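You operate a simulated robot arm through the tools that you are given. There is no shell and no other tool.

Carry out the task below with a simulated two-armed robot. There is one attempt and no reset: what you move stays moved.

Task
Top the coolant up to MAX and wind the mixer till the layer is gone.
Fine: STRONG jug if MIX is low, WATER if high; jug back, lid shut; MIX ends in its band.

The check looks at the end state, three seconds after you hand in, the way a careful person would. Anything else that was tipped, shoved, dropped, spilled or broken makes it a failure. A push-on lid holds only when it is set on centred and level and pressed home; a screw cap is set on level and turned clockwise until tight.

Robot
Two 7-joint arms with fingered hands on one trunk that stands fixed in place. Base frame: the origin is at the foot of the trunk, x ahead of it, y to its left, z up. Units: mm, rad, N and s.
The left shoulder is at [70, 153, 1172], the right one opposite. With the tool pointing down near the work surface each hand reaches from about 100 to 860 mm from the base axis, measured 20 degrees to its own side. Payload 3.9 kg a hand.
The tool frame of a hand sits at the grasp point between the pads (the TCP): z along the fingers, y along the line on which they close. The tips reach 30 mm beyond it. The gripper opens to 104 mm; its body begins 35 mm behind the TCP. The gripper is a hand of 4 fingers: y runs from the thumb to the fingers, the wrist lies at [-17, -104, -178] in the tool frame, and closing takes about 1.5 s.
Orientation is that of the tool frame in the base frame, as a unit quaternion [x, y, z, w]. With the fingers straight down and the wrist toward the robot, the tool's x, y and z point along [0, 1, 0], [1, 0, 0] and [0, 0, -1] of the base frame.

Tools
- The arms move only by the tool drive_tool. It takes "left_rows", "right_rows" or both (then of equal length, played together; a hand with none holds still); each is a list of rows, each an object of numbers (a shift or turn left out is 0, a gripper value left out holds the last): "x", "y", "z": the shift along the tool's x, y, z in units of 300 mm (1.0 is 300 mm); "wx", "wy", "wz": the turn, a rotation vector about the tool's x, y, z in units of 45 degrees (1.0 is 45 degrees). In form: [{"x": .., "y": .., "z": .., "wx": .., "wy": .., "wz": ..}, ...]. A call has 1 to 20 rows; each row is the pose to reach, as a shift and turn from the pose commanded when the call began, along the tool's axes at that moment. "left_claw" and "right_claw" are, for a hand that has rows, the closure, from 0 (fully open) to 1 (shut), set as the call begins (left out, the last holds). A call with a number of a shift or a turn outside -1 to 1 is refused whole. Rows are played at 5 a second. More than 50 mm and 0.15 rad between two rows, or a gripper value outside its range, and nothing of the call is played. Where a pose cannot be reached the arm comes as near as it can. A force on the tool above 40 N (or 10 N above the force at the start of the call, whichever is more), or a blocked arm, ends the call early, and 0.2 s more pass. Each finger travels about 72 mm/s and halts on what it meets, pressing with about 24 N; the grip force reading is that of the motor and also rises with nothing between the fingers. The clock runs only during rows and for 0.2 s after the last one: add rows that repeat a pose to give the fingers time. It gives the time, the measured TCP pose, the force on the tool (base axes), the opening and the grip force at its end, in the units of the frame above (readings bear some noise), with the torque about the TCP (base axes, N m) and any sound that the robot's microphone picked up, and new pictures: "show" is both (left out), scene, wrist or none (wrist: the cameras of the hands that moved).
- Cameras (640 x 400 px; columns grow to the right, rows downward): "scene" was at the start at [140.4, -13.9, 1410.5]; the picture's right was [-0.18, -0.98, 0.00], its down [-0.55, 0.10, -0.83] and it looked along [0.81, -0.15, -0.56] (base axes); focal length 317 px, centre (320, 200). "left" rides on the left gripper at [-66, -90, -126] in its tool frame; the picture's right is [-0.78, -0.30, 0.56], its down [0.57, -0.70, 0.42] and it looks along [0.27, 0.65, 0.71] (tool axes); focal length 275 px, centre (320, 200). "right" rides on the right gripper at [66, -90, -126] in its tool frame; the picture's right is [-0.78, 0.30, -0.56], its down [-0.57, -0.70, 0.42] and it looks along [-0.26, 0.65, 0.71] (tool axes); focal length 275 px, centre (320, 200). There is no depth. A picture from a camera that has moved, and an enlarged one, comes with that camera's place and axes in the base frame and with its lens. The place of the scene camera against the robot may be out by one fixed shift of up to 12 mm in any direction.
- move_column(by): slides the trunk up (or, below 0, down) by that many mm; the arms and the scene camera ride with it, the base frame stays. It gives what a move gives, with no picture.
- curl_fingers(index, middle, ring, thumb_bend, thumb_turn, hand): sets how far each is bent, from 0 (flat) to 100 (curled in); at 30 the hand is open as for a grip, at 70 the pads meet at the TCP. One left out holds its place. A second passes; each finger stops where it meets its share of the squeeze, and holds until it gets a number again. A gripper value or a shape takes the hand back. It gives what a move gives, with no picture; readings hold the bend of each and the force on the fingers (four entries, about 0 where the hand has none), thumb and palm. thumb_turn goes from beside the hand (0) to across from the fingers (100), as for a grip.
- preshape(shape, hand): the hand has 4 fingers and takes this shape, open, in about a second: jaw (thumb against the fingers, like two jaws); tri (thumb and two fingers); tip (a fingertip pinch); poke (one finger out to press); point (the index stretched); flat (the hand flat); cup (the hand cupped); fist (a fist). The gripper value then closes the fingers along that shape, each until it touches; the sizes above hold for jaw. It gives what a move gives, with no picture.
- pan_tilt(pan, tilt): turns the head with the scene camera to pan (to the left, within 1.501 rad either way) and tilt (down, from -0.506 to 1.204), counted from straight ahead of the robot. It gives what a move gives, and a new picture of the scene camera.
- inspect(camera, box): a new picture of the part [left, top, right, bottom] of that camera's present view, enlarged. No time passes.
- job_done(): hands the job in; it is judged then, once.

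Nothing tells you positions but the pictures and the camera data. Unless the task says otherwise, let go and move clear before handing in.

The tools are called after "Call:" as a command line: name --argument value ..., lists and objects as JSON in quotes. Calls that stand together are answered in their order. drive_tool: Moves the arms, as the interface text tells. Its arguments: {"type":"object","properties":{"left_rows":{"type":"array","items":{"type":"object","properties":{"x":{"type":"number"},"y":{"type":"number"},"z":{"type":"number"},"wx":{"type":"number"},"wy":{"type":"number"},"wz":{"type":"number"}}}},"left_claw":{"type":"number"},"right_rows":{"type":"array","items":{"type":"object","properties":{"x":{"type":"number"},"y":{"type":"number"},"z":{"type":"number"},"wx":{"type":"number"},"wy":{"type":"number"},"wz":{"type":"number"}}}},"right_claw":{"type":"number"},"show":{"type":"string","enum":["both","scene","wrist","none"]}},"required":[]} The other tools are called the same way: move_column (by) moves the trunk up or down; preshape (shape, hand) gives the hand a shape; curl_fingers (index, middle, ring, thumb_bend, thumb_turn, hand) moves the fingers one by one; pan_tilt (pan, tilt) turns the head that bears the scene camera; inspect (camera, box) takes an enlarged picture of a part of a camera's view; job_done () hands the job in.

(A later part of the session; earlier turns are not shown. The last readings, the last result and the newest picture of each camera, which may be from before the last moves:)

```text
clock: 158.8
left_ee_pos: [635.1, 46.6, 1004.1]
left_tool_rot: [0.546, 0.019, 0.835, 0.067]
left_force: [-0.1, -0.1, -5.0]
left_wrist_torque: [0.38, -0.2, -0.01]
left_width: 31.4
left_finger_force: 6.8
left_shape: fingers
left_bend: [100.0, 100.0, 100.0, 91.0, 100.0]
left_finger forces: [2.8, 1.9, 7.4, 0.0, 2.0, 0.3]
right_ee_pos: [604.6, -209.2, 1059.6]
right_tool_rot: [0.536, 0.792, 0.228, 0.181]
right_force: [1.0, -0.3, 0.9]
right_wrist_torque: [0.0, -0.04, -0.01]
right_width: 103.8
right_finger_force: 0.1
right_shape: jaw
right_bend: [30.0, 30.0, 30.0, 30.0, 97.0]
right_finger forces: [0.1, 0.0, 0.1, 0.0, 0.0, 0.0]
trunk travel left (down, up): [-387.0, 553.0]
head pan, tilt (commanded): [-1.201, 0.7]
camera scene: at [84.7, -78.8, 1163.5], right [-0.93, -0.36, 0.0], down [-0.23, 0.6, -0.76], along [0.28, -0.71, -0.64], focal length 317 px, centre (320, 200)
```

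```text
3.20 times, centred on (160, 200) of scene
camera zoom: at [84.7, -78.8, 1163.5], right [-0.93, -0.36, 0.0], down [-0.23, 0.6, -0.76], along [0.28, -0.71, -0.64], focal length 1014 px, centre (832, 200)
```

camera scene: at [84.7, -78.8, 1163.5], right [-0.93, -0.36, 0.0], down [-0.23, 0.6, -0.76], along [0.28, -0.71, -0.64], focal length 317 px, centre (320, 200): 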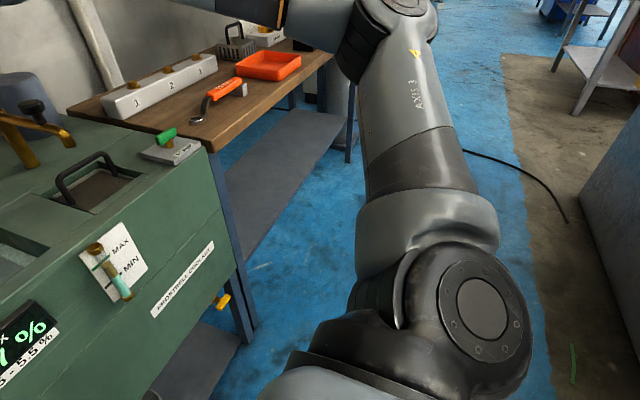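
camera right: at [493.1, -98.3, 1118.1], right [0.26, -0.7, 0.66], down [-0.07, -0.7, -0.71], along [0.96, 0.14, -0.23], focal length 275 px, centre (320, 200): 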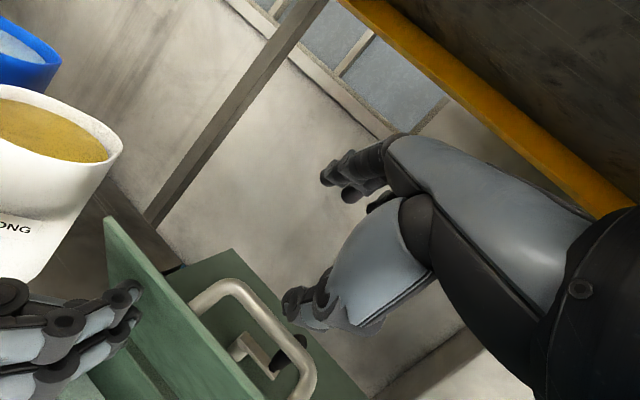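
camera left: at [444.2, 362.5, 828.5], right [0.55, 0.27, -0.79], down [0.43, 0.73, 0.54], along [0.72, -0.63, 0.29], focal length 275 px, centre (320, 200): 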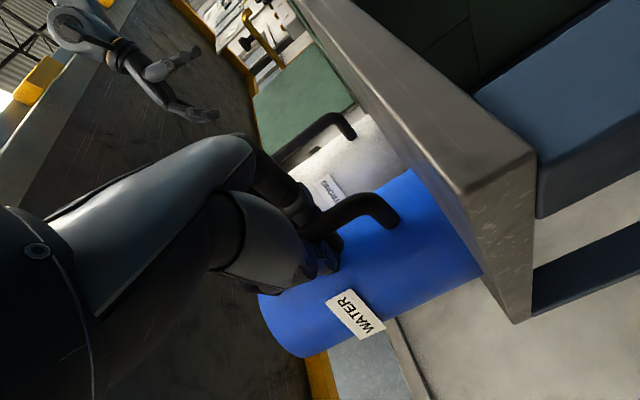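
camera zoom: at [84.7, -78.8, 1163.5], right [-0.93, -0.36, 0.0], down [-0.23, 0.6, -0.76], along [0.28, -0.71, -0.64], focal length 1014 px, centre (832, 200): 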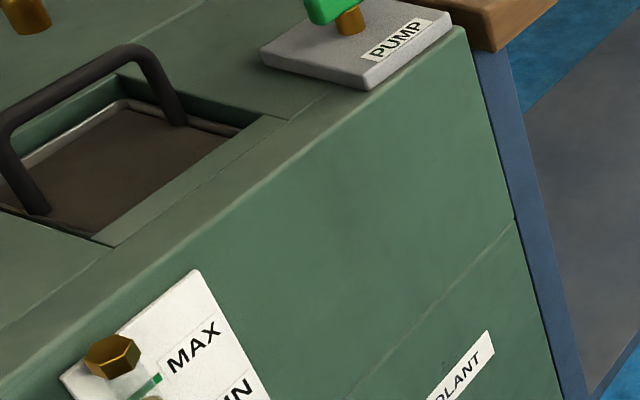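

Call:
inspect --camera "scene" --box '[78, 230, 154, 306]'

Call:
pan_tilt --pan 0.1 --tilt 0.5

Call:
inspect --camera "scene" --box '[480, 290, 560, 370]'

```text
5.26 times, centred on (116, 268) of scene
camera zoom: at [84.7, -78.8, 1163.5], right [-0.93, -0.36, 0.0], down [-0.23, 0.6, -0.76], along [0.28, -0.71, -0.64], focal length 1668 px, centre (1394, -158)
```

zoom: 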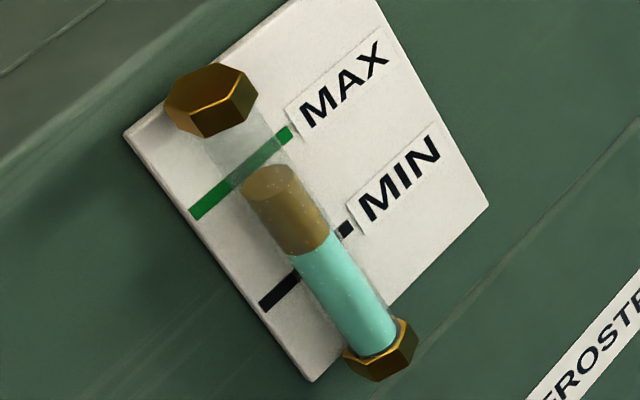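

```text
clock: 160.3
left_ee_pos: [635.9, 45.8, 1003.3]
left_tool_rot: [0.547, 0.018, 0.834, 0.066]
left_force: [-0.3, 0.1, -5.8]
left_wrist_torque: [0.37, -0.21, -0.01]
left_width: 31.3
left_finger_force: 7.0
left_shape: fingers
left_bend: [100.0, 100.0, 100.0, 91.0, 100.0]
left_finger forces: [2.8, 2.0, 7.3, 0.0, 1.8, 0.4]
right_ee_pos: [605.4, -208.4, 1060.0]
right_tool_rot: [0.536, 0.793, 0.226, 0.181]
right_force: [0.0, 0.5, 0.4]
right_wrist_torque: [0.01, -0.02, 0.03]
right_width: 103.7
right_finger_force: 0.0
right_shape: jaw
right_bend: [30.0, 30.0, 30.0, 30.0, 97.0]
right_finger forces: [0.1, 0.1, 0.0, 0.0, 0.0, 0.0]
trunk travel left (down, up): [-387.0, 553.0]
head pan, tilt (commanded): [0.099, 0.499]
camera scene: at [144.5, 9.4, 1181.1], right [0.1, -1.0, 0.0], down [-0.48, -0.05, -0.88], along [0.87, 0.09, -0.48], focal length 317 px, centre (320, 200)
```

scene: 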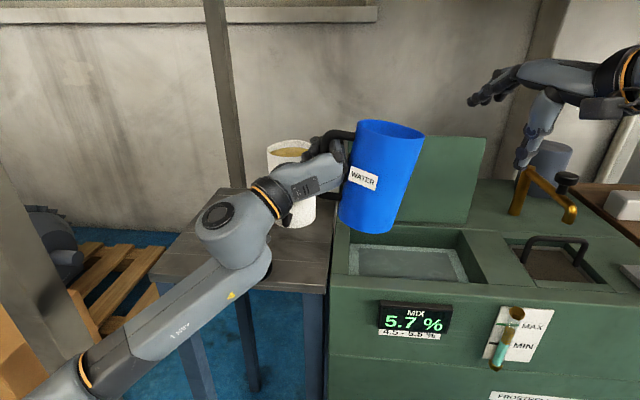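

```text
5.00 times, centred on (520, 330) of scene
camera zoom: at [144.5, 9.4, 1181.1], right [0.1, -1.0, 0.0], down [-0.48, -0.05, -0.88], along [0.87, 0.09, -0.48], focal length 1584 px, centre (-680, -450)
```

zoom: 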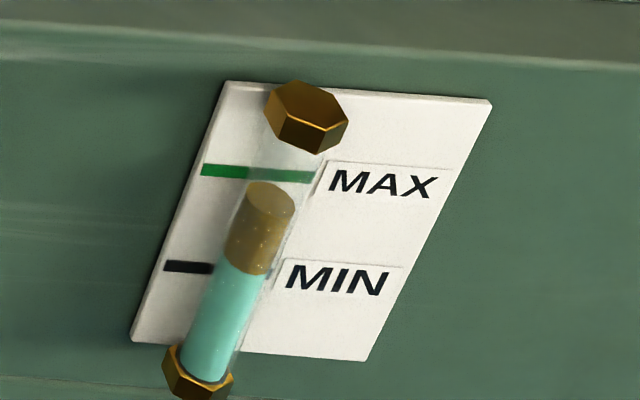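

By triangulating from the two views, the level is about 2 mm under the MAX mark (tube stand-off ≈8 mm). I'll pour a last small amount: tilt back to near the flow angle first.

Call:
drive_tool --left_rows '[{"wx": -0.066, "wy": -0.016, "wz": 0.153}, {"wx": -0.131, "wy": -0.032, "wz": 0.305}, {"wx": -0.197, "wy": -0.048, "wz": 0.458}, {"wx": -0.262, "wy": -0.063, "wz": 0.61}, {"wx": -0.328, "wy": -0.079, "wz": 0.763}, {"wx": -0.393, "wy": -0.095, "wz": 0.915}, {"wx": -0.393, "wy": -0.095, "wz": 0.915}]' --show "none"

Call:
inspect --camera "scene" --box '[480, 290, 560, 370]'

Call:
inspect --camera "scene" --box '[300, 110, 500, 310]'

```text
clock: 161.9
left_ee_pos: [636.7, 46.0, 1002.3]
left_tool_rot: [0.532, -0.303, 0.777, -0.147]
left_force: [0.8, 0.3, -4.5]
left_wrist_torque: [0.14, -0.19, 0.03]
left_width: 31.3
left_finger_force: 4.5
left_shape: fingers
left_bend: [100.0, 100.0, 100.0, 92.0, 100.0]
left_finger forces: [0.3, 1.2, 5.4, 0.0, 0.7, 0.6]
right_ee_pos: [606.3, -207.5, 1058.3]
right_tool_rot: [0.537, 0.792, 0.228, 0.181]
right_force: [-0.5, -0.1, -0.3]
right_wrist_torque: [0.03, 0.0, -0.01]
right_width: 103.8
right_finger_force: 0.0
right_shape: jaw
right_bend: [30.0, 30.0, 30.0, 30.0, 97.0]
right_finger forces: [0.1, 0.0, 0.1, 0.1, 0.1, 0.0]
trunk travel left (down, up): [-387.0, 553.0]
head pan, tilt (commanded): [0.099, 0.499]
```

```text
5.00 times, centred on (520, 330) of scene
camera zoom: at [144.8, 10.0, 1181.1], right [0.1, -0.99, 0.0], down [-0.48, -0.05, -0.88], along [0.87, 0.09, -0.48], focal length 1584 px, centre (-680, -450)
```

zoom: 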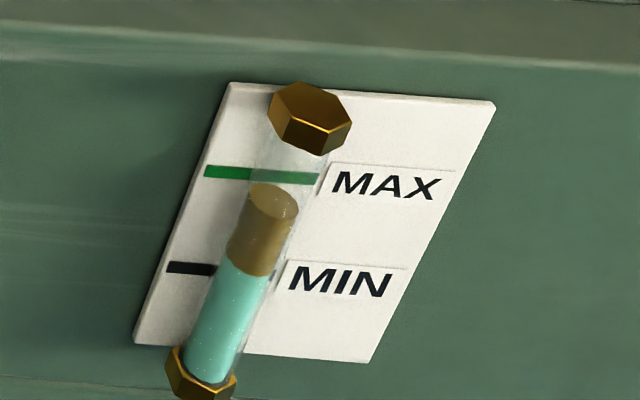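

```text
2.00 times, centred on (400, 210) of scene
camera zoom: at [144.8, 10.0, 1181.1], right [0.1, -0.99, 0.0], down [-0.48, -0.05, -0.88], along [0.87, 0.09, -0.48], focal length 634 px, centre (160, 180)
```

zoom: 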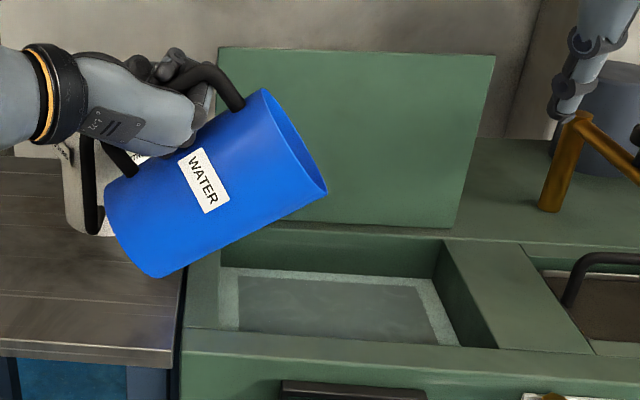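

Not flowing yet. Tilting 16° more, with a short hold.

Call:
drive_tool --left_rows '[{"wx": -0.052, "wy": -0.012, "wz": 0.122}, {"wx": -0.1, "wy": -0.024, "wz": 0.235}, {"wx": -0.139, "wy": -0.033, "wz": 0.326}, {"wx": -0.139, "wy": -0.033, "wz": 0.326}]' --show "none"

Call:
inspect --camera "scene" --box '[480, 290, 560, 370]'

Call:
inspect --camera "scene" --box '[300, 110, 500, 310]'

```text
clock: 162.9
left_ee_pos: [636.2, 46.9, 1002.4]
left_tool_rot: [0.505, -0.409, 0.727, -0.22]
left_force: [1.0, 0.3, -5.2]
left_wrist_torque: [0.1, -0.24, 0.0]
left_width: 31.5
left_finger_force: 3.2
left_shape: fingers
left_bend: [100.0, 100.0, 100.0, 92.0, 100.0]
left_finger forces: [0.0, 1.0, 4.0, 0.0, 0.0, 0.6]
right_ee_pos: [605.9, -207.8, 1058.3]
right_tool_rot: [0.537, 0.793, 0.227, 0.18]
right_force: [-0.6, -0.4, 0.2]
right_wrist_torque: [0.0, 0.0, 0.01]
right_width: 103.7
right_finger_force: 0.0
right_shape: jaw
right_bend: [30.0, 30.0, 30.0, 30.0, 97.0]
right_finger forces: [0.0, 0.1, 0.1, 0.0, 0.1, 0.0]
trunk travel left (down, up): [-387.0, 553.0]
head pan, tilt (commanded): [0.099, 0.499]
```

```text
5.00 times, centred on (520, 330) of scene
camera zoom: at [144.7, 9.9, 1181.1], right [0.1, -0.99, 0.0], down [-0.48, -0.05, -0.88], along [0.87, 0.09, -0.48], focal length 1584 px, centre (-680, -450)
```

zoom: 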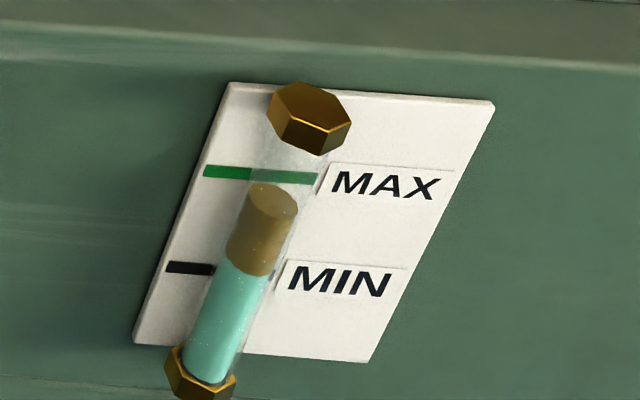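

```text
2.00 times, centred on (400, 210) of scene
camera zoom: at [144.7, 9.9, 1181.1], right [0.1, -0.99, 0.0], down [-0.48, -0.05, -0.88], along [0.87, 0.09, -0.48], focal length 634 px, centre (160, 180)
```

zoom: 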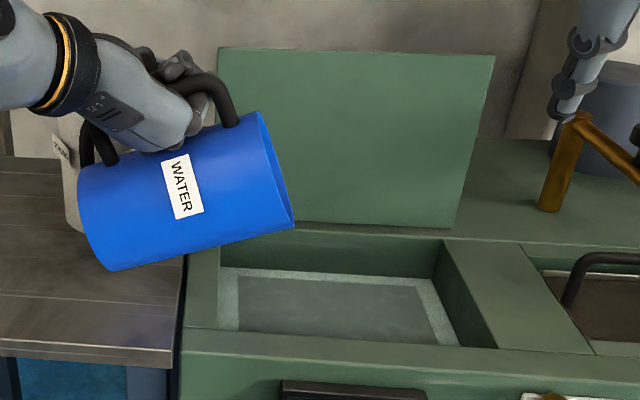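

Call:
drive_tool --left_rows '[{"wx": -0.026, "wy": -0.006, "wz": 0.061}, {"wx": -0.052, "wy": -0.013, "wz": 0.122}, {"wx": -0.061, "wy": -0.015, "wz": 0.142}, {"wx": -0.061, "wy": -0.015, "wz": 0.142}]' --show "none"

Call:
inspect --camera "scene" --box '[480, 290, 560, 370]'

Call:
inspect --camera "scene" --box '[300, 110, 500, 310]'

```text
clock: 163.9
left_ee_pos: [636.3, 46.2, 1004.5]
left_tool_rot: [0.492, -0.451, 0.701, -0.251]
left_force: [-0.2, -0.9, -4.3]
left_wrist_torque: [0.07, -0.2, 0.0]
left_width: 31.4
left_finger_force: 2.0
left_shape: fingers
left_bend: [100.0, 100.0, 100.0, 92.0, 100.0]
left_finger forces: [0.0, 0.0, 4.0, 0.0, 0.0, 0.4]
right_ee_pos: [606.4, -207.9, 1059.1]
right_tool_rot: [0.536, 0.792, 0.228, 0.181]
right_force: [0.2, 0.4, -1.0]
right_wrist_torque: [0.02, -0.02, 0.01]
right_width: 103.6
right_finger_force: 0.0
right_shape: jaw
right_bend: [30.0, 30.0, 30.0, 30.0, 97.0]
right_finger forces: [0.0, 0.0, 0.1, 0.0, 0.0, 0.0]
trunk travel left (down, up): [-387.0, 553.0]
head pan, tilt (commanded): [0.099, 0.499]
```

```text
5.00 times, centred on (520, 330) of scene
camera zoom: at [144.4, 9.5, 1181.2], right [0.1, -1.0, 0.0], down [-0.48, -0.05, -0.88], along [0.87, 0.09, -0.48], focal length 1584 px, centre (-680, -450)
```

zoom: 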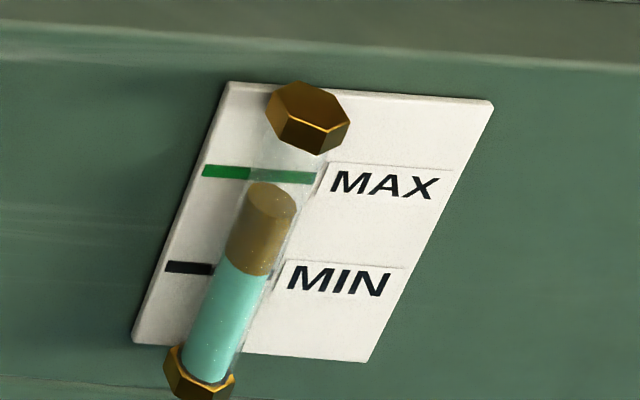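

```text
2.00 times, centred on (400, 210) of scene
camera zoom: at [144.4, 9.5, 1181.2], right [0.1, -1.0, 0.0], down [-0.48, -0.05, -0.88], along [0.87, 0.09, -0.48], focal length 634 px, centre (160, 180)
```

zoom: 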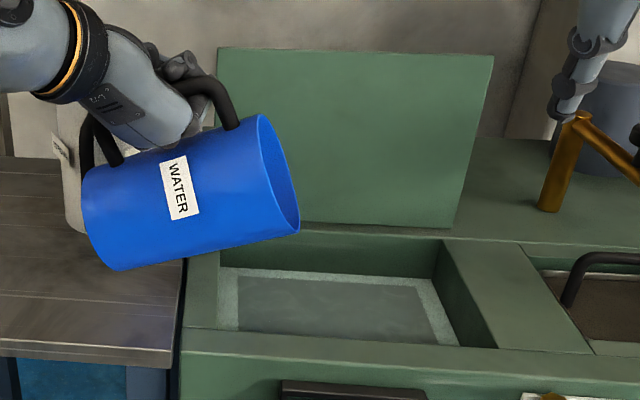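

Call:
drive_tool --left_rows '[{"wx": -0.02, "wy": -0.005, "wz": 0.045}, {"wx": -0.04, "wy": -0.01, "wz": 0.091}]' --show "none"

Call:
inspect --camera "scene" --box '[300, 110, 500, 310]'

```text
clock: 164.5
left_ee_pos: [635.0, 46.6, 1001.7]
left_tool_rot: [0.482, -0.479, 0.683, -0.269]
left_force: [0.1, 0.1, -4.8]
left_wrist_torque: [0.04, -0.25, 0.01]
left_width: 31.4
left_finger_force: 2.2
left_shape: fingers
left_bend: [100.0, 100.0, 100.0, 92.0, 100.0]
left_finger forces: [0.0, 0.0, 3.4, 0.0, 0.1, 0.8]
right_ee_pos: [606.2, -210.2, 1059.5]
right_tool_rot: [0.537, 0.792, 0.227, 0.181]
right_force: [0.8, -0.9, 0.5]
right_wrist_torque: [0.01, -0.01, 0.0]
right_width: 103.7
right_finger_force: 0.0
right_shape: jaw
right_bend: [30.0, 30.0, 30.0, 30.0, 97.0]
right_finger forces: [0.0, 0.0, 0.1, 0.0, 0.0, 0.0]
trunk travel left (down, up): [-387.0, 553.0]
head pan, tilt (commanded): [0.099, 0.499]
```

```text
2.00 times, centred on (400, 210) of scene
camera zoom: at [144.3, 9.2, 1181.2], right [0.1, -1.0, 0.0], down [-0.48, -0.05, -0.88], along [0.87, 0.09, -0.48], focal length 634 px, centre (160, 180)
```

zoom: 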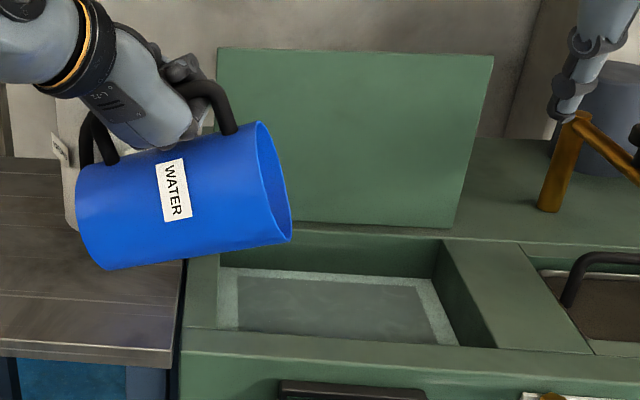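

The jug is at about 79° and nearly empty (under ~100 mL left, worth less than 2 mm of level). I'll continue in small steps.

Call:
drive_tool --left_rows '[{"wx": -0.02, "wy": -0.005, "wz": 0.045}, {"wx": -0.045, "wy": -0.011, "wz": 0.1}, {"wx": -0.045, "wy": -0.011, "wz": 0.1}]' --show "none"

Call:
inspect --camera "scene" --box '[300, 110, 500, 310]'

Call:
inspect --camera "scene" --box '[480, 290, 560, 370]'

```text
clock: 165.3
left_ee_pos: [636.8, 46.7, 1002.4]
left_tool_rot: [0.47, -0.509, 0.66, -0.29]
left_force: [0.2, -0.5, -3.6]
left_wrist_torque: [0.09, -0.2, 0.0]
left_width: 31.0
left_finger_force: 2.0
left_shape: fingers
left_bend: [100.0, 100.0, 100.0, 92.0, 100.0]
left_finger forces: [0.2, 0.1, 4.0, 0.0, 0.0, 0.1]
right_ee_pos: [605.8, -208.4, 1059.4]
right_tool_rot: [0.537, 0.792, 0.227, 0.181]
right_force: [-0.3, -0.3, -0.9]
right_wrist_torque: [0.01, 0.02, 0.02]
right_width: 103.5
right_finger_force: 0.1
right_shape: jaw
right_bend: [30.0, 30.0, 30.0, 30.0, 97.0]
right_finger forces: [0.1, 0.1, 0.1, 0.0, 0.1, 0.0]
trunk travel left (down, up): [-387.0, 553.0]
head pan, tilt (commanded): [0.099, 0.499]
```

```text
2.00 times, centred on (400, 210) of scene
camera zoom: at [144.5, 9.7, 1181.1], right [0.1, -1.0, 0.0], down [-0.48, -0.05, -0.88], along [0.87, 0.09, -0.48], focal length 634 px, centre (160, 180)
```

zoom: 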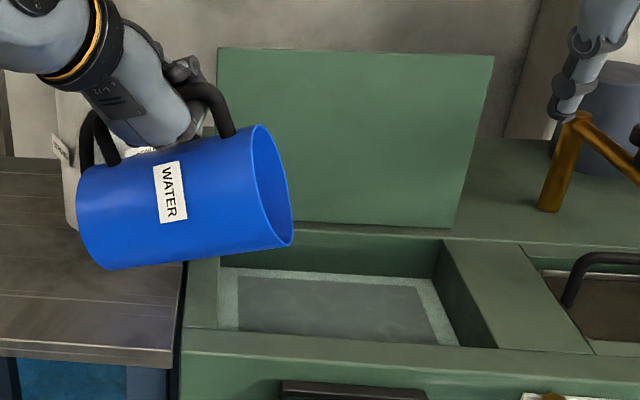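

```text
5.00 times, centred on (520, 330) of scene
camera zoom: at [144.5, 9.7, 1181.1], right [0.1, -1.0, 0.0], down [-0.48, -0.05, -0.88], along [0.87, 0.09, -0.48], focal length 1584 px, centre (-680, -450)
```

zoom: 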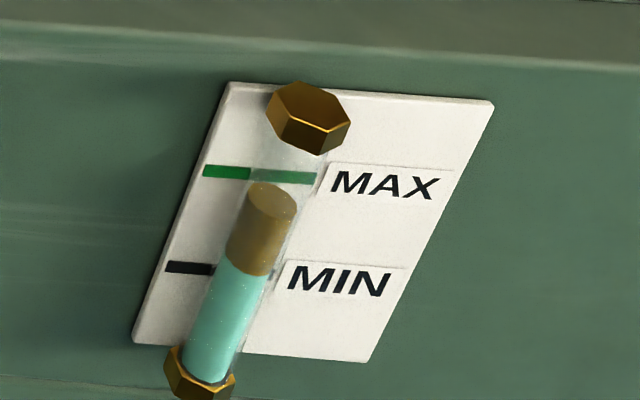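

Call:
drive_tool --left_rows '[{"wx": -0.03, "wy": -0.007, "wz": 0.07}, {"wx": -0.06, "wy": -0.014, "wz": 0.14}, {"wx": -0.07, "wy": -0.017, "wz": 0.163}]' --show "none"

Call:
inspect --camera "scene" --box '[300, 110, 500, 310]'

Call:
inspect --camera "scene" --box '[480, 290, 560, 370]'

```text
clock: 166.1
left_ee_pos: [635.9, 46.3, 1004.3]
left_tool_rot: [0.449, -0.553, 0.624, -0.321]
left_force: [-1.4, -1.8, -5.3]
left_wrist_torque: [-0.1, -0.18, 0.06]
left_width: 31.2
left_finger_force: 2.7
left_shape: fingers
left_bend: [100.0, 100.0, 100.0, 92.0, 100.0]
left_finger forces: [3.7, 0.1, 1.1, 0.0, 0.0, 0.1]
right_ee_pos: [605.0, -208.1, 1058.4]
right_tool_rot: [0.536, 0.792, 0.228, 0.181]
right_force: [-0.4, 0.5, 0.2]
right_wrist_torque: [0.0, 0.0, -0.01]
right_width: 103.7
right_finger_force: 0.1
right_shape: jaw
right_bend: [30.0, 30.0, 30.0, 30.0, 97.0]
right_finger forces: [0.0, 0.0, 0.1, 0.0, 0.1, 0.0]
trunk travel left (down, up): [-387.0, 553.0]
head pan, tilt (commanded): [0.099, 0.499]
```

```text
2.00 times, centred on (400, 210) of scene
camera zoom: at [144.2, 9.1, 1181.2], right [0.1, -1.0, 0.0], down [-0.48, -0.05, -0.88], along [0.87, 0.09, -0.48], focal length 634 px, centre (160, 180)
```

zoom: 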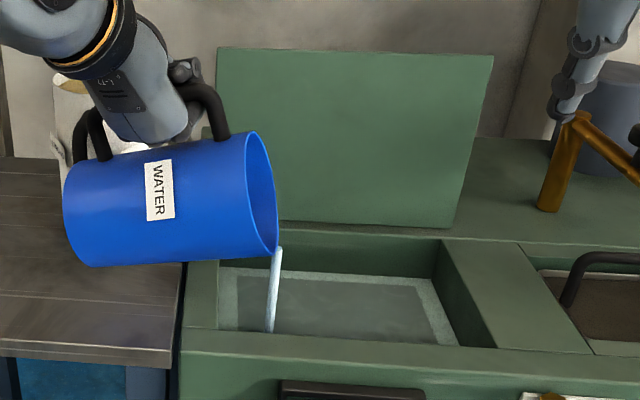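

```text
5.00 times, centred on (520, 330) of scene
camera zoom: at [144.2, 9.1, 1181.2], right [0.1, -1.0, 0.0], down [-0.48, -0.05, -0.88], along [0.87, 0.09, -0.48], focal length 1584 px, centre (-680, -450)
```

zoom: 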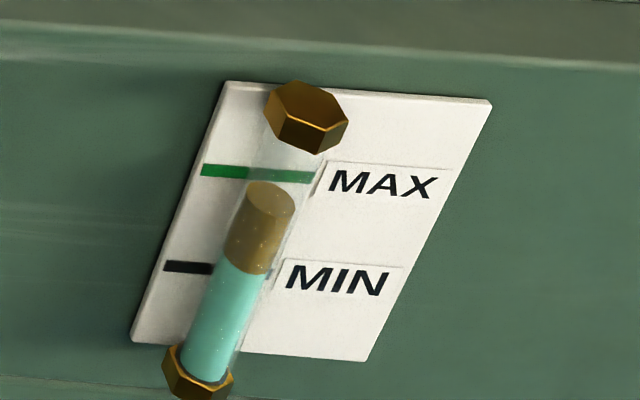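

It flows again, well inside the tank. Hold briefly and re-check.

Call:
drive_tool --left_rows '[{"z": 0}, {"z": 0}]' --show "none"

Call:
inspect --camera "scene" --box '[500, 300, 540, 350]'

Call:
inspect --camera "scene" --box '[300, 110, 500, 310]'

```text
clock: 166.7
left_ee_pos: [635.5, 46.5, 1003.3]
left_tool_rot: [0.449, -0.553, 0.624, -0.321]
left_force: [-1.6, -1.8, -4.1]
left_wrist_torque: [-0.09, -0.18, 0.06]
left_width: 31.5
left_finger_force: 2.4
left_shape: fingers
left_bend: [100.0, 100.0, 100.0, 92.0, 100.0]
left_finger forces: [3.5, 0.0, 1.2, 0.0, 0.0, 0.0]
right_ee_pos: [606.7, -210.0, 1057.8]
right_tool_rot: [0.536, 0.793, 0.228, 0.181]
right_force: [-0.4, -0.1, 0.9]
right_wrist_torque: [0.01, 0.02, -0.01]
right_width: 103.6
right_finger_force: 0.0
right_shape: jaw
right_bend: [30.0, 30.0, 30.0, 30.0, 97.0]
right_finger forces: [0.1, 0.1, 0.1, 0.0, 0.0, 0.1]
trunk travel left (down, up): [-387.0, 553.0]
head pan, tilt (commanded): [0.099, 0.499]
```

```text
8.00 times, centred on (520, 325) of scene
camera zoom: at [144.3, 9.2, 1181.2], right [0.1, -1.0, 0.0], down [-0.48, -0.05, -0.88], along [0.87, 0.09, -0.48], focal length 2535 px, centre (-1280, -800)
```

zoom: 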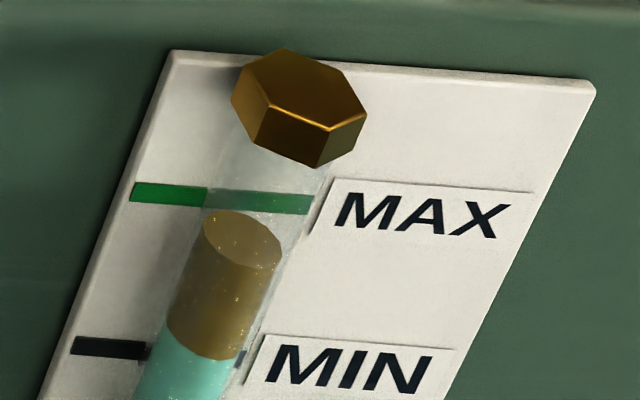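

```text
2.00 times, centred on (400, 210) of scene
camera zoom: at [144.3, 9.2, 1181.2], right [0.1, -1.0, 0.0], down [-0.48, -0.05, -0.88], along [0.87, 0.09, -0.48], focal length 634 px, centre (160, 180)
```

zoom: 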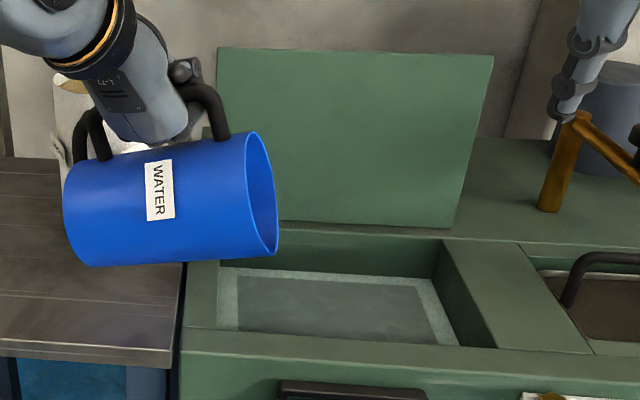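

By geometry (tube outer radius ≈9 mm, so stand-off ≥9), the level is now at the MAX mark. I stop pouring and rotate the jug back upright in two steps.

Call:
drive_tool --left_rows '[{"wx": 0.06, "wy": 0.015, "wz": -0.14}, {"wx": 0.12, "wy": 0.03, "wz": -0.28}, {"wx": 0.18, "wy": 0.044, "wz": -0.42}, {"wx": 0.24, "wy": 0.059, "wz": -0.56}, {"wx": 0.3, "wy": 0.074, "wz": -0.7}, {"wx": 0.36, "wy": 0.089, "wz": -0.845}, {"wx": 0.39, "wy": 0.096, "wz": -0.915}, {"wx": 0.39, "wy": 0.096, "wz": -0.915}]' --show "none"

Call:
drive_tool --left_rows '[{"wx": 0.06, "wy": 0.015, "wz": -0.14}, {"wx": 0.12, "wy": 0.03, "wz": -0.28}, {"wx": 0.18, "wy": 0.044, "wz": -0.42}, {"wx": 0.24, "wy": 0.059, "wz": -0.56}, {"wx": 0.3, "wy": 0.074, "wz": -0.7}, {"wx": 0.36, "wy": 0.089, "wz": -0.845}, {"wx": 0.39, "wy": 0.096, "wz": -0.915}, {"wx": 0.39, "wy": 0.096, "wz": -0.915}]' --show "scene"

Call:
inspect --camera "scene" --box '[500, 300, 540, 350]'

```text
clock: 168.5
left_ee_pos: [634.4, 45.4, 1002.8]
left_tool_rot: [0.537, -0.272, 0.788, -0.125]
left_force: [-0.6, 0.1, -4.3]
left_wrist_torque: [0.2, -0.24, -0.03]
left_width: 31.4
left_finger_force: 4.2
left_shape: fingers
left_bend: [100.0, 100.0, 100.0, 92.0, 100.0]
left_finger forces: [0.5, 1.1, 6.7, 0.1, 0.5, 0.1]
right_ee_pos: [605.2, -209.3, 1058.6]
right_tool_rot: [0.536, 0.792, 0.228, 0.181]
right_force: [-0.4, -0.1, -0.4]
right_wrist_torque: [0.01, 0.01, 0.01]
right_width: 103.7
right_finger_force: 0.1
right_shape: jaw
right_bend: [30.0, 30.0, 30.0, 30.0, 97.0]
right_finger forces: [0.0, 0.0, 0.0, 0.0, 0.0, 0.0]
trunk travel left (down, up): [-387.0, 553.0]
head pan, tilt (commanded): [0.099, 0.499]
```

```text
clock: 170.3
left_ee_pos: [636.3, 46.8, 1004.6]
left_tool_rot: [0.544, 0.05, 0.832, 0.09]
left_force: [0.1, 0.2, -4.3]
left_wrist_torque: [0.37, -0.18, 0.02]
left_width: 31.4
left_finger_force: 7.0
left_shape: fingers
left_bend: [100.0, 100.0, 100.0, 92.0, 100.0]
left_finger forces: [3.7, 0.5, 8.0, 0.0, 1.2, 0.0]
right_ee_pos: [605.2, -208.8, 1059.2]
right_tool_rot: [0.537, 0.792, 0.227, 0.18]
right_force: [0.2, -0.7, 0.6]
right_wrist_torque: [0.01, 0.0, -0.01]
right_width: 103.7
right_finger_force: 0.1
right_shape: jaw
right_bend: [30.0, 30.0, 30.0, 30.0, 97.0]
right_finger forces: [0.0, 0.0, 0.0, 0.0, 0.0, 0.0]
trunk travel left (down, up): [-387.0, 553.0]
head pan, tilt (commanded): [0.099, 0.499]
camera scene: at [144.4, 9.5, 1181.2], right [0.1, -0.99, 0.0], down [-0.48, -0.05, -0.88], along [0.87, 0.09, -0.48], focal length 317 px, centre (320, 200)
```

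scene: 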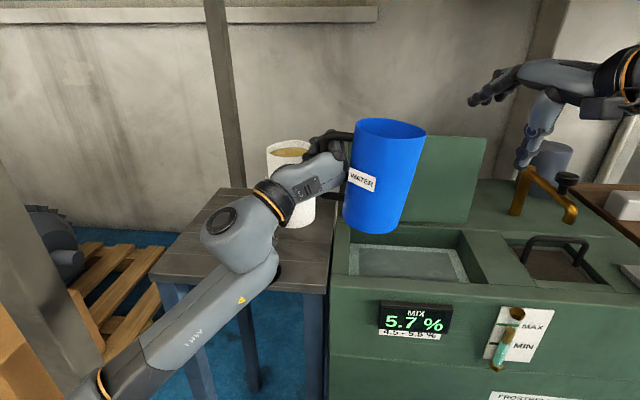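

```text
8.00 times, centred on (520, 325) of scene
camera zoom: at [144.4, 9.5, 1181.2], right [0.1, -0.99, 0.0], down [-0.48, -0.05, -0.88], along [0.87, 0.09, -0.48], focal length 2535 px, centre (-1280, -800)
```

zoom: 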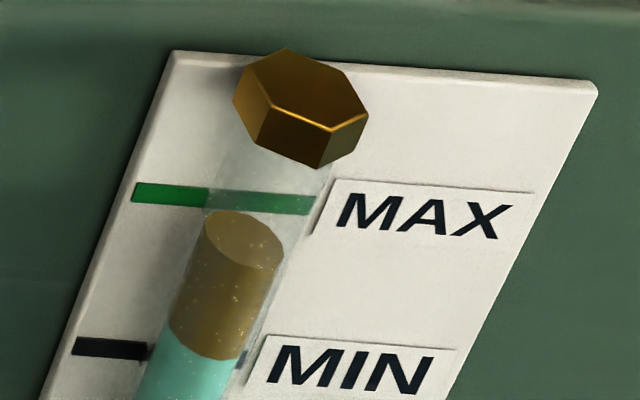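

The jug is upright. Now I'll raise it and level it for the return trip.

Call:
drive_tool --left_rows '[{"x": 0.04, "y": 0.008, "z": 0.018, "wx": 0.01, "wy": 0.003, "wz": -0.025}, {"x": 0.1, "y": 0.02, "z": 0.045, "wx": 0.02, "wy": 0.005, "wz": -0.05}, {"x": 0.17, "y": 0.034, "z": 0.076, "wx": 0.043, "wy": 0.011, "wz": -0.102}, {"x": 0.24, "y": 0.048, "z": 0.108, "wx": 0.043, "wy": 0.011, "wz": -0.102}, {"x": 0.3, "y": 0.06, "z": 0.135, "wx": 0.043, "wy": 0.011, "wz": -0.102}, {"x": 0.317, "y": 0.064, "z": 0.142, "wx": 0.043, "wy": 0.011, "wz": -0.102}, {"x": 0.317, "y": 0.064, "z": 0.142, "wx": 0.043, "wy": 0.011, "wz": -0.102}]' --show "scene"

```text
clock: 171.9
left_ee_pos: [637.1, 46.4, 1109.5]
left_tool_rot: [0.54, 0.085, 0.829, 0.113]
left_force: [-0.1, -1.2, -4.5]
left_wrist_torque: [0.38, -0.2, 0.05]
left_width: 31.7
left_finger_force: 6.8
left_shape: fingers
left_bend: [100.0, 100.0, 100.0, 92.0, 100.0]
left_finger forces: [4.3, 0.5, 8.0, 0.0, 1.2, 0.1]
right_ee_pos: [605.2, -208.2, 1058.6]
right_tool_rot: [0.536, 0.792, 0.228, 0.181]
right_force: [-0.3, 1.1, 0.6]
right_wrist_torque: [-0.01, 0.01, -0.02]
right_width: 103.7
right_finger_force: 0.1
right_shape: jaw
right_bend: [30.0, 30.0, 30.0, 30.0, 97.0]
right_finger forces: [0.0, 0.0, 0.0, 0.1, 0.1, 0.0]
trunk travel left (down, up): [-387.0, 553.0]
head pan, tilt (commanded): [0.099, 0.499]
camera scene: at [144.4, 9.4, 1181.2], right [0.1, -1.0, 0.0], down [-0.48, -0.05, -0.88], along [0.87, 0.09, -0.48], focal length 317 px, centre (320, 200)
```

scene: 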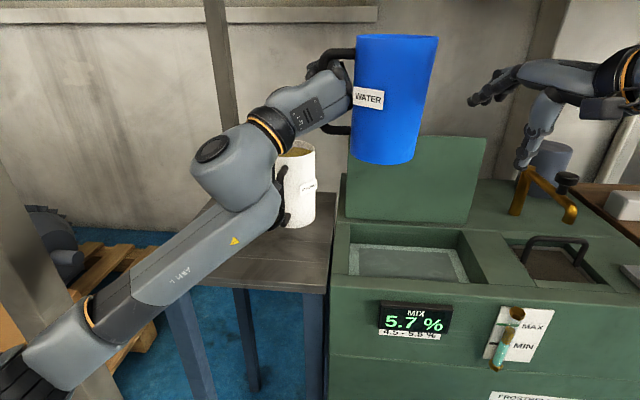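

Now moving the jug back over to the side table, turning the hand 30° to keep clear of the post.

Call:
drive_tool --left_rows '[{"x": 0.015, "y": -0.047, "z": -0.002}, {"x": 0.04, "y": -0.126, "z": -0.005, "wx": 0.03, "wy": 0.009, "wz": 0.014}, {"x": 0.07, "y": -0.22, "z": -0.009, "wx": 0.1, "wy": 0.03, "wz": 0.046}, {"x": 0.1, "y": -0.314, "z": -0.013, "wx": 0.17, "wy": 0.051, "wz": 0.078}, {"x": 0.13, "y": -0.408, "z": -0.017, "wx": 0.24, "wy": 0.072, "wz": 0.11}, {"x": 0.16, "y": -0.502, "z": -0.02, "wx": 0.32, "wy": 0.096, "wz": 0.147}, {"x": 0.19, "y": -0.596, "z": -0.024, "wx": 0.4, "wy": 0.12, "wz": 0.184}, {"x": 0.22, "y": -0.69, "z": -0.028, "wx": 0.48, "wy": 0.144, "wz": 0.22}, {"x": 0.25, "y": -0.785, "z": -0.032, "wx": 0.55, "wy": 0.165, "wz": 0.252}, {"x": 0.27, "y": -0.847, "z": -0.034, "wx": 0.584, "wy": 0.175, "wz": 0.268}, {"x": 0.275, "y": -0.863, "z": -0.035, "wx": 0.584, "wy": 0.175, "wz": 0.268}, {"x": 0.275, "y": -0.863, "z": -0.035, "wx": 0.584, "wy": 0.175, "wz": 0.268}]' --show "scene"

Call:
pan_tilt --pan 0.3 --tilt 0.5

```text
clock: 174.5
left_ee_pos: [618.0, 317.5, 1107.5]
left_tool_rot: [0.5, 0.222, 0.831, -0.104]
left_force: [-0.7, -0.4, -4.7]
left_wrist_torque: [0.43, -0.02, 0.02]
left_width: 31.4
left_finger_force: 7.4
left_shape: fingers
left_bend: [100.0, 100.0, 100.0, 92.0, 100.0]
left_finger forces: [4.5, 0.5, 8.4, 0.0, 1.3, 0.0]
right_ee_pos: [605.6, -209.2, 1060.1]
right_tool_rot: [0.537, 0.792, 0.227, 0.181]
right_force: [0.0, 0.5, -0.7]
right_wrist_torque: [0.04, 0.0, -0.03]
right_width: 103.8
right_finger_force: 0.1
right_shape: jaw
right_bend: [30.0, 30.0, 30.0, 30.0, 97.0]
right_finger forces: [0.0, 0.0, 0.1, 0.1, 0.0, 0.0]
trunk travel left (down, up): [-387.0, 553.0]
head pan, tilt (commanded): [0.099, 0.499]
camera scene: at [144.4, 9.8, 1181.2], right [0.1, -1.0, 0.0], down [-0.48, -0.05, -0.88], along [0.87, 0.09, -0.48], focal length 317 px, centre (320, 200)
```

scene: 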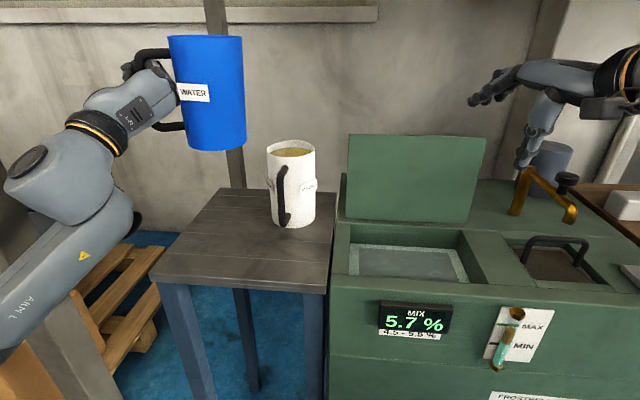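

```text
clock: 175.2
left_ee_pos: [616.7, 318.0, 1108.8]
left_tool_rot: [0.5, 0.222, 0.831, -0.105]
left_force: [-0.5, -0.7, -5.0]
left_wrist_torque: [0.45, -0.02, 0.05]
left_width: 31.1
left_finger_force: 7.7
left_shape: fingers
left_bend: [100.0, 100.0, 100.0, 92.0, 100.0]
left_finger forces: [4.4, 0.4, 8.4, 0.1, 1.3, 0.0]
right_ee_pos: [604.9, -208.2, 1060.4]
right_tool_rot: [0.536, 0.793, 0.228, 0.18]
right_force: [0.3, -0.1, -0.4]
right_wrist_torque: [0.02, -0.05, 0.0]
right_width: 103.5
right_finger_force: 0.1
right_shape: jaw
right_bend: [30.0, 30.0, 30.0, 30.0, 97.0]
right_finger forces: [0.0, 0.0, 0.1, 0.0, 0.1, 0.0]
trunk travel left (down, up): [-387.0, 553.0]
head pan, tilt (commanded): [0.3, 0.499]
camera scene: at [140.8, 27.5, 1181.1], right [0.3, -0.96, 0.0], down [-0.46, -0.14, -0.88], along [0.84, 0.26, -0.48], focal length 317 px, centre (320, 200)
```

scene: 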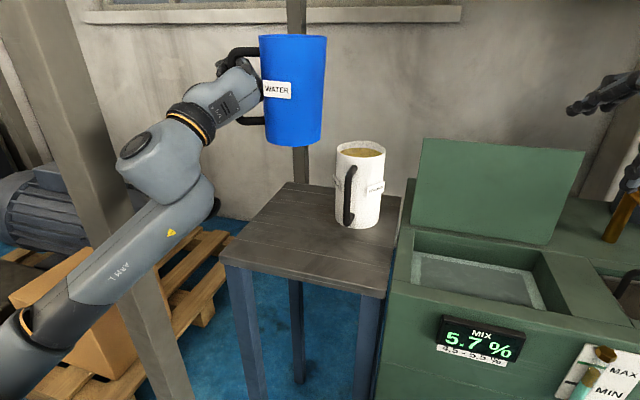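

The jug is over the table near its old place, upright. Lowering it.

Call:
drive_tool --left_rows '[{"x": -0.04, "y": -0.014, "z": -0.013}, {"x": -0.12, "y": -0.041, "z": -0.039}, {"x": -0.21, "y": -0.072, "z": -0.068}, {"x": -0.3, "y": -0.103, "z": -0.096}, {"x": -0.39, "y": -0.134, "z": -0.125}, {"x": -0.47, "y": -0.161, "z": -0.151}, {"x": -0.53, "y": -0.182, "z": -0.17}, {"x": -0.56, "y": -0.192, "z": -0.18}, {"x": -0.56, "y": -0.192, "z": -0.18}]' --show "scene"

Call:
inspect --camera "scene" --box '[180, 80, 460, 280]'

```text
clock: 177.2
left_ee_pos: [633.1, 334.2, 925.2]
left_tool_rot: [0.5, 0.222, 0.83, -0.105]
left_force: [-0.3, 0.5, -4.7]
left_wrist_torque: [0.38, 0.0, -0.02]
left_width: 31.1
left_finger_force: 7.8
left_shape: fingers
left_bend: [100.0, 100.0, 100.0, 92.0, 100.0]
left_finger forces: [4.4, 0.5, 8.3, 0.0, 1.4, 0.0]
right_ee_pos: [605.5, -207.8, 1058.7]
right_tool_rot: [0.537, 0.792, 0.227, 0.18]
right_force: [0.3, -0.6, -0.1]
right_wrist_torque: [0.0, 0.04, -0.03]
right_width: 103.9
right_finger_force: 0.0
right_shape: jaw
right_bend: [30.0, 30.0, 30.0, 30.0, 97.0]
right_finger forces: [0.0, 0.0, 0.0, 0.0, 0.0, 0.0]
trunk travel left (down, up): [-387.0, 553.0]
head pan, tilt (commanded): [0.3, 0.499]
camera scene: at [140.8, 27.6, 1181.2], right [0.3, -0.96, 0.0], down [-0.46, -0.14, -0.88], along [0.84, 0.26, -0.48], focal length 317 px, centre (320, 200)
```

scene: 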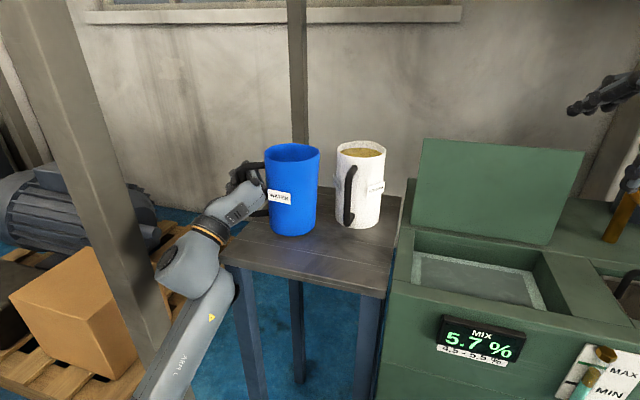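

```text
2.00 times, centred on (320, 180) of scene
camera zoom: at [140.8, 27.6, 1181.2], right [0.3, -0.96, 0.0], down [-0.46, -0.14, -0.88], along [0.84, 0.26, -0.48], focal length 634 px, centre (320, 240)
```

zoom: 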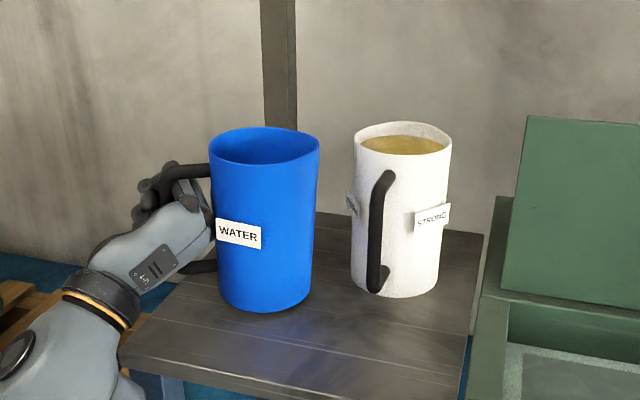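

Call:
drive_tool --left_rows '[{"x": -0.012, "y": -0.0035, "z": -0.0054}, {"x": -0.0234, "y": -0.007, "z": -0.0108}, {"x": -0.035, "y": -0.0106, "z": -0.016}, {"x": -0.047, "y": -0.014, "z": -0.0215}, {"x": -0.047, "y": -0.014, "z": -0.0215}]' --show "none"

Call:
inspect --camera "scene" --box '[180, 80, 460, 280]'

```text
clock: 178.4
left_ee_pos: [632.1, 335.0, 910.0]
left_tool_rot: [0.499, 0.222, 0.831, -0.105]
left_force: [-1.3, 3.3, 6.2]
left_wrist_torque: [0.01, 0.43, -0.18]
left_width: 31.5
left_finger_force: 6.4
left_shape: fingers
left_bend: [100.0, 100.0, 100.0, 92.0, 100.0]
left_finger forces: [5.6, 0.9, 4.0, 0.0, 1.2, 0.6]
right_ee_pos: [605.1, -209.1, 1059.2]
right_tool_rot: [0.537, 0.792, 0.227, 0.182]
right_force: [0.6, 0.5, 0.5]
right_wrist_torque: [0.02, -0.01, 0.03]
right_width: 103.5
right_finger_force: 0.1
right_shape: jaw
right_bend: [30.0, 30.0, 30.0, 30.0, 97.0]
right_finger forces: [0.0, 0.0, 0.0, 0.0, 0.0, 0.1]
trunk travel left (down, up): [-387.0, 553.0]
head pan, tilt (commanded): [0.3, 0.499]
```

```text
2.00 times, centred on (320, 180) of scene
camera zoom: at [139.2, 27.6, 1181.4], right [0.3, -0.96, 0.0], down [-0.46, -0.14, -0.88], along [0.84, 0.26, -0.48], focal length 634 px, centre (320, 240)
```

zoom: 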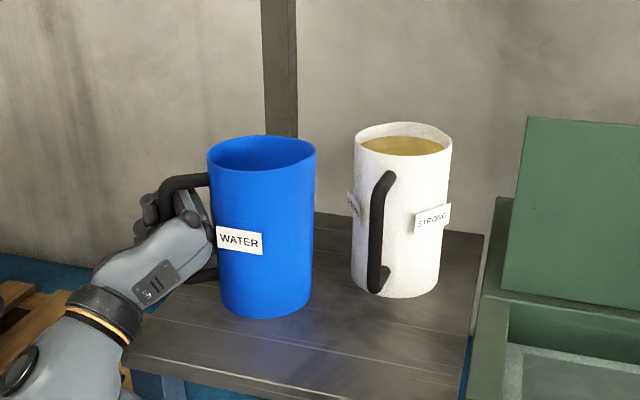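

The jug stands on the table. I'll relax the downward push slightly, open the thumb, then uncurl the fingers gradually.

Call:
drive_tool --left_rows '[{"x": 0.008, "y": 0.0025, "z": 0.0035}, {"x": 0.011, "y": 0.003, "z": 0.005}, {"x": 0.011, "y": 0.003, "z": 0.005}]' --show "none"

Call:
curl_fingers --hand "left" --thumb_bend 20

Call:
curl_fingers --hand "left" --index 75 --middle 75 --ring 75

Call:
inspect --camera "scene" --box '[180, 80, 460, 280]'

Call:
inspect --camera "left" --box '[0, 0, 640, 400]'

```text
clock: 179.2
left_ee_pos: [634.9, 334.6, 911.9]
left_tool_rot: [0.5, 0.223, 0.83, -0.105]
left_force: [-0.3, 0.0, -4.8]
left_wrist_torque: [0.39, -0.01, 0.01]
left_width: 31.4
left_finger_force: 6.7
left_shape: fingers
left_bend: [100.0, 100.0, 100.0, 92.0, 100.0]
left_finger forces: [4.6, 0.6, 6.0, 0.0, 1.4, 0.7]
right_ee_pos: [606.9, -208.6, 1058.0]
right_tool_rot: [0.536, 0.793, 0.227, 0.18]
right_force: [-0.1, -0.4, 0.6]
right_wrist_torque: [0.02, 0.02, 0.01]
right_width: 103.8
right_finger_force: 0.1
right_shape: jaw
right_bend: [30.0, 30.0, 30.0, 30.0, 97.0]
right_finger forces: [0.0, 0.0, 0.0, 0.1, 0.0, 0.1]
trunk travel left (down, up): [-387.0, 553.0]
head pan, tilt (commanded): [0.3, 0.499]
```

```text
clock: 180.2
left_ee_pos: [634.1, 334.2, 912.5]
left_tool_rot: [0.5, 0.222, 0.83, -0.105]
left_force: [-0.6, -0.1, -4.7]
left_wrist_torque: [0.45, 0.05, 0.02]
left_width: 68.6
left_finger_force: 6.6
left_shape: fingers
left_bend: [100.0, 100.0, 100.0, 20.0, 100.0]
left_finger forces: [6.3, 0.1, 6.0, 0.0, 0.0, 1.0]
right_ee_pos: [604.8, -208.7, 1059.4]
right_tool_rot: [0.537, 0.792, 0.227, 0.18]
right_force: [0.2, -0.6, 0.2]
right_wrist_torque: [0.0, 0.0, 0.01]
right_width: 103.5
right_finger_force: 0.0
right_shape: jaw
right_bend: [30.0, 30.0, 30.0, 30.0, 97.0]
right_finger forces: [0.1, 0.0, 0.0, 0.0, 0.0, 0.0]
trunk travel left (down, up): [-387.0, 553.0]
head pan, tilt (commanded): [0.3, 0.499]
```

```text
clock: 181.2
left_ee_pos: [634.4, 333.9, 912.3]
left_tool_rot: [0.5, 0.223, 0.831, -0.104]
left_force: [-0.4, 0.5, -0.1]
left_wrist_torque: [-0.04, 0.01, 0.02]
left_width: 50.8
left_finger_force: 1.4
left_shape: fingers
left_bend: [75.0, 75.0, 75.0, 20.0, 100.0]
left_finger forces: [0.1, 0.0, 1.7, 0.0, 0.0, 0.9]
right_ee_pos: [605.0, -208.6, 1058.4]
right_tool_rot: [0.536, 0.792, 0.229, 0.181]
right_force: [0.1, 0.0, -0.4]
right_wrist_torque: [-0.01, 0.0, 0.03]
right_width: 103.8
right_finger_force: 0.0
right_shape: jaw
right_bend: [30.0, 30.0, 30.0, 30.0, 97.0]
right_finger forces: [0.1, 0.0, 0.0, 0.1, 0.0, 0.1]
trunk travel left (down, up): [-387.0, 553.0]
head pan, tilt (commanded): [0.3, 0.499]
```

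```text
2.00 times, centred on (320, 180) of scene
camera zoom: at [140.3, 27.6, 1181.2], right [0.3, -0.96, 0.0], down [-0.46, -0.14, -0.88], along [0.84, 0.26, -0.48], focal length 634 px, centre (320, 240)
```

zoom: 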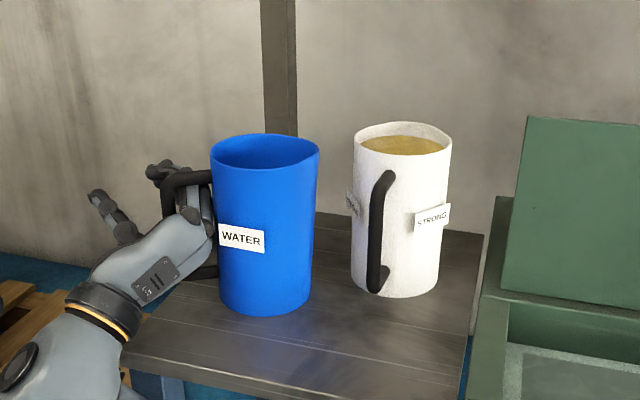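

```text
1.00 times, centred on (320, 200) of left (not enlarged: the box is as wide or as high as the picture)
camera zoom: at [531.5, 349.7, 781.5], right [0.69, 0.49, -0.53], down [-0.22, 0.85, 0.49], along [0.69, -0.22, 0.69], focal length 275 px, centre (320, 200)
```

zoom: 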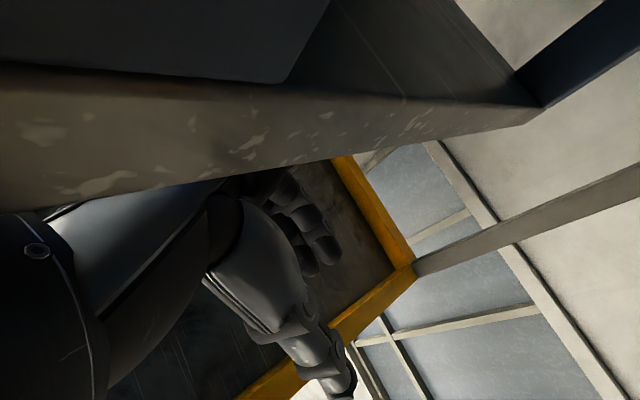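

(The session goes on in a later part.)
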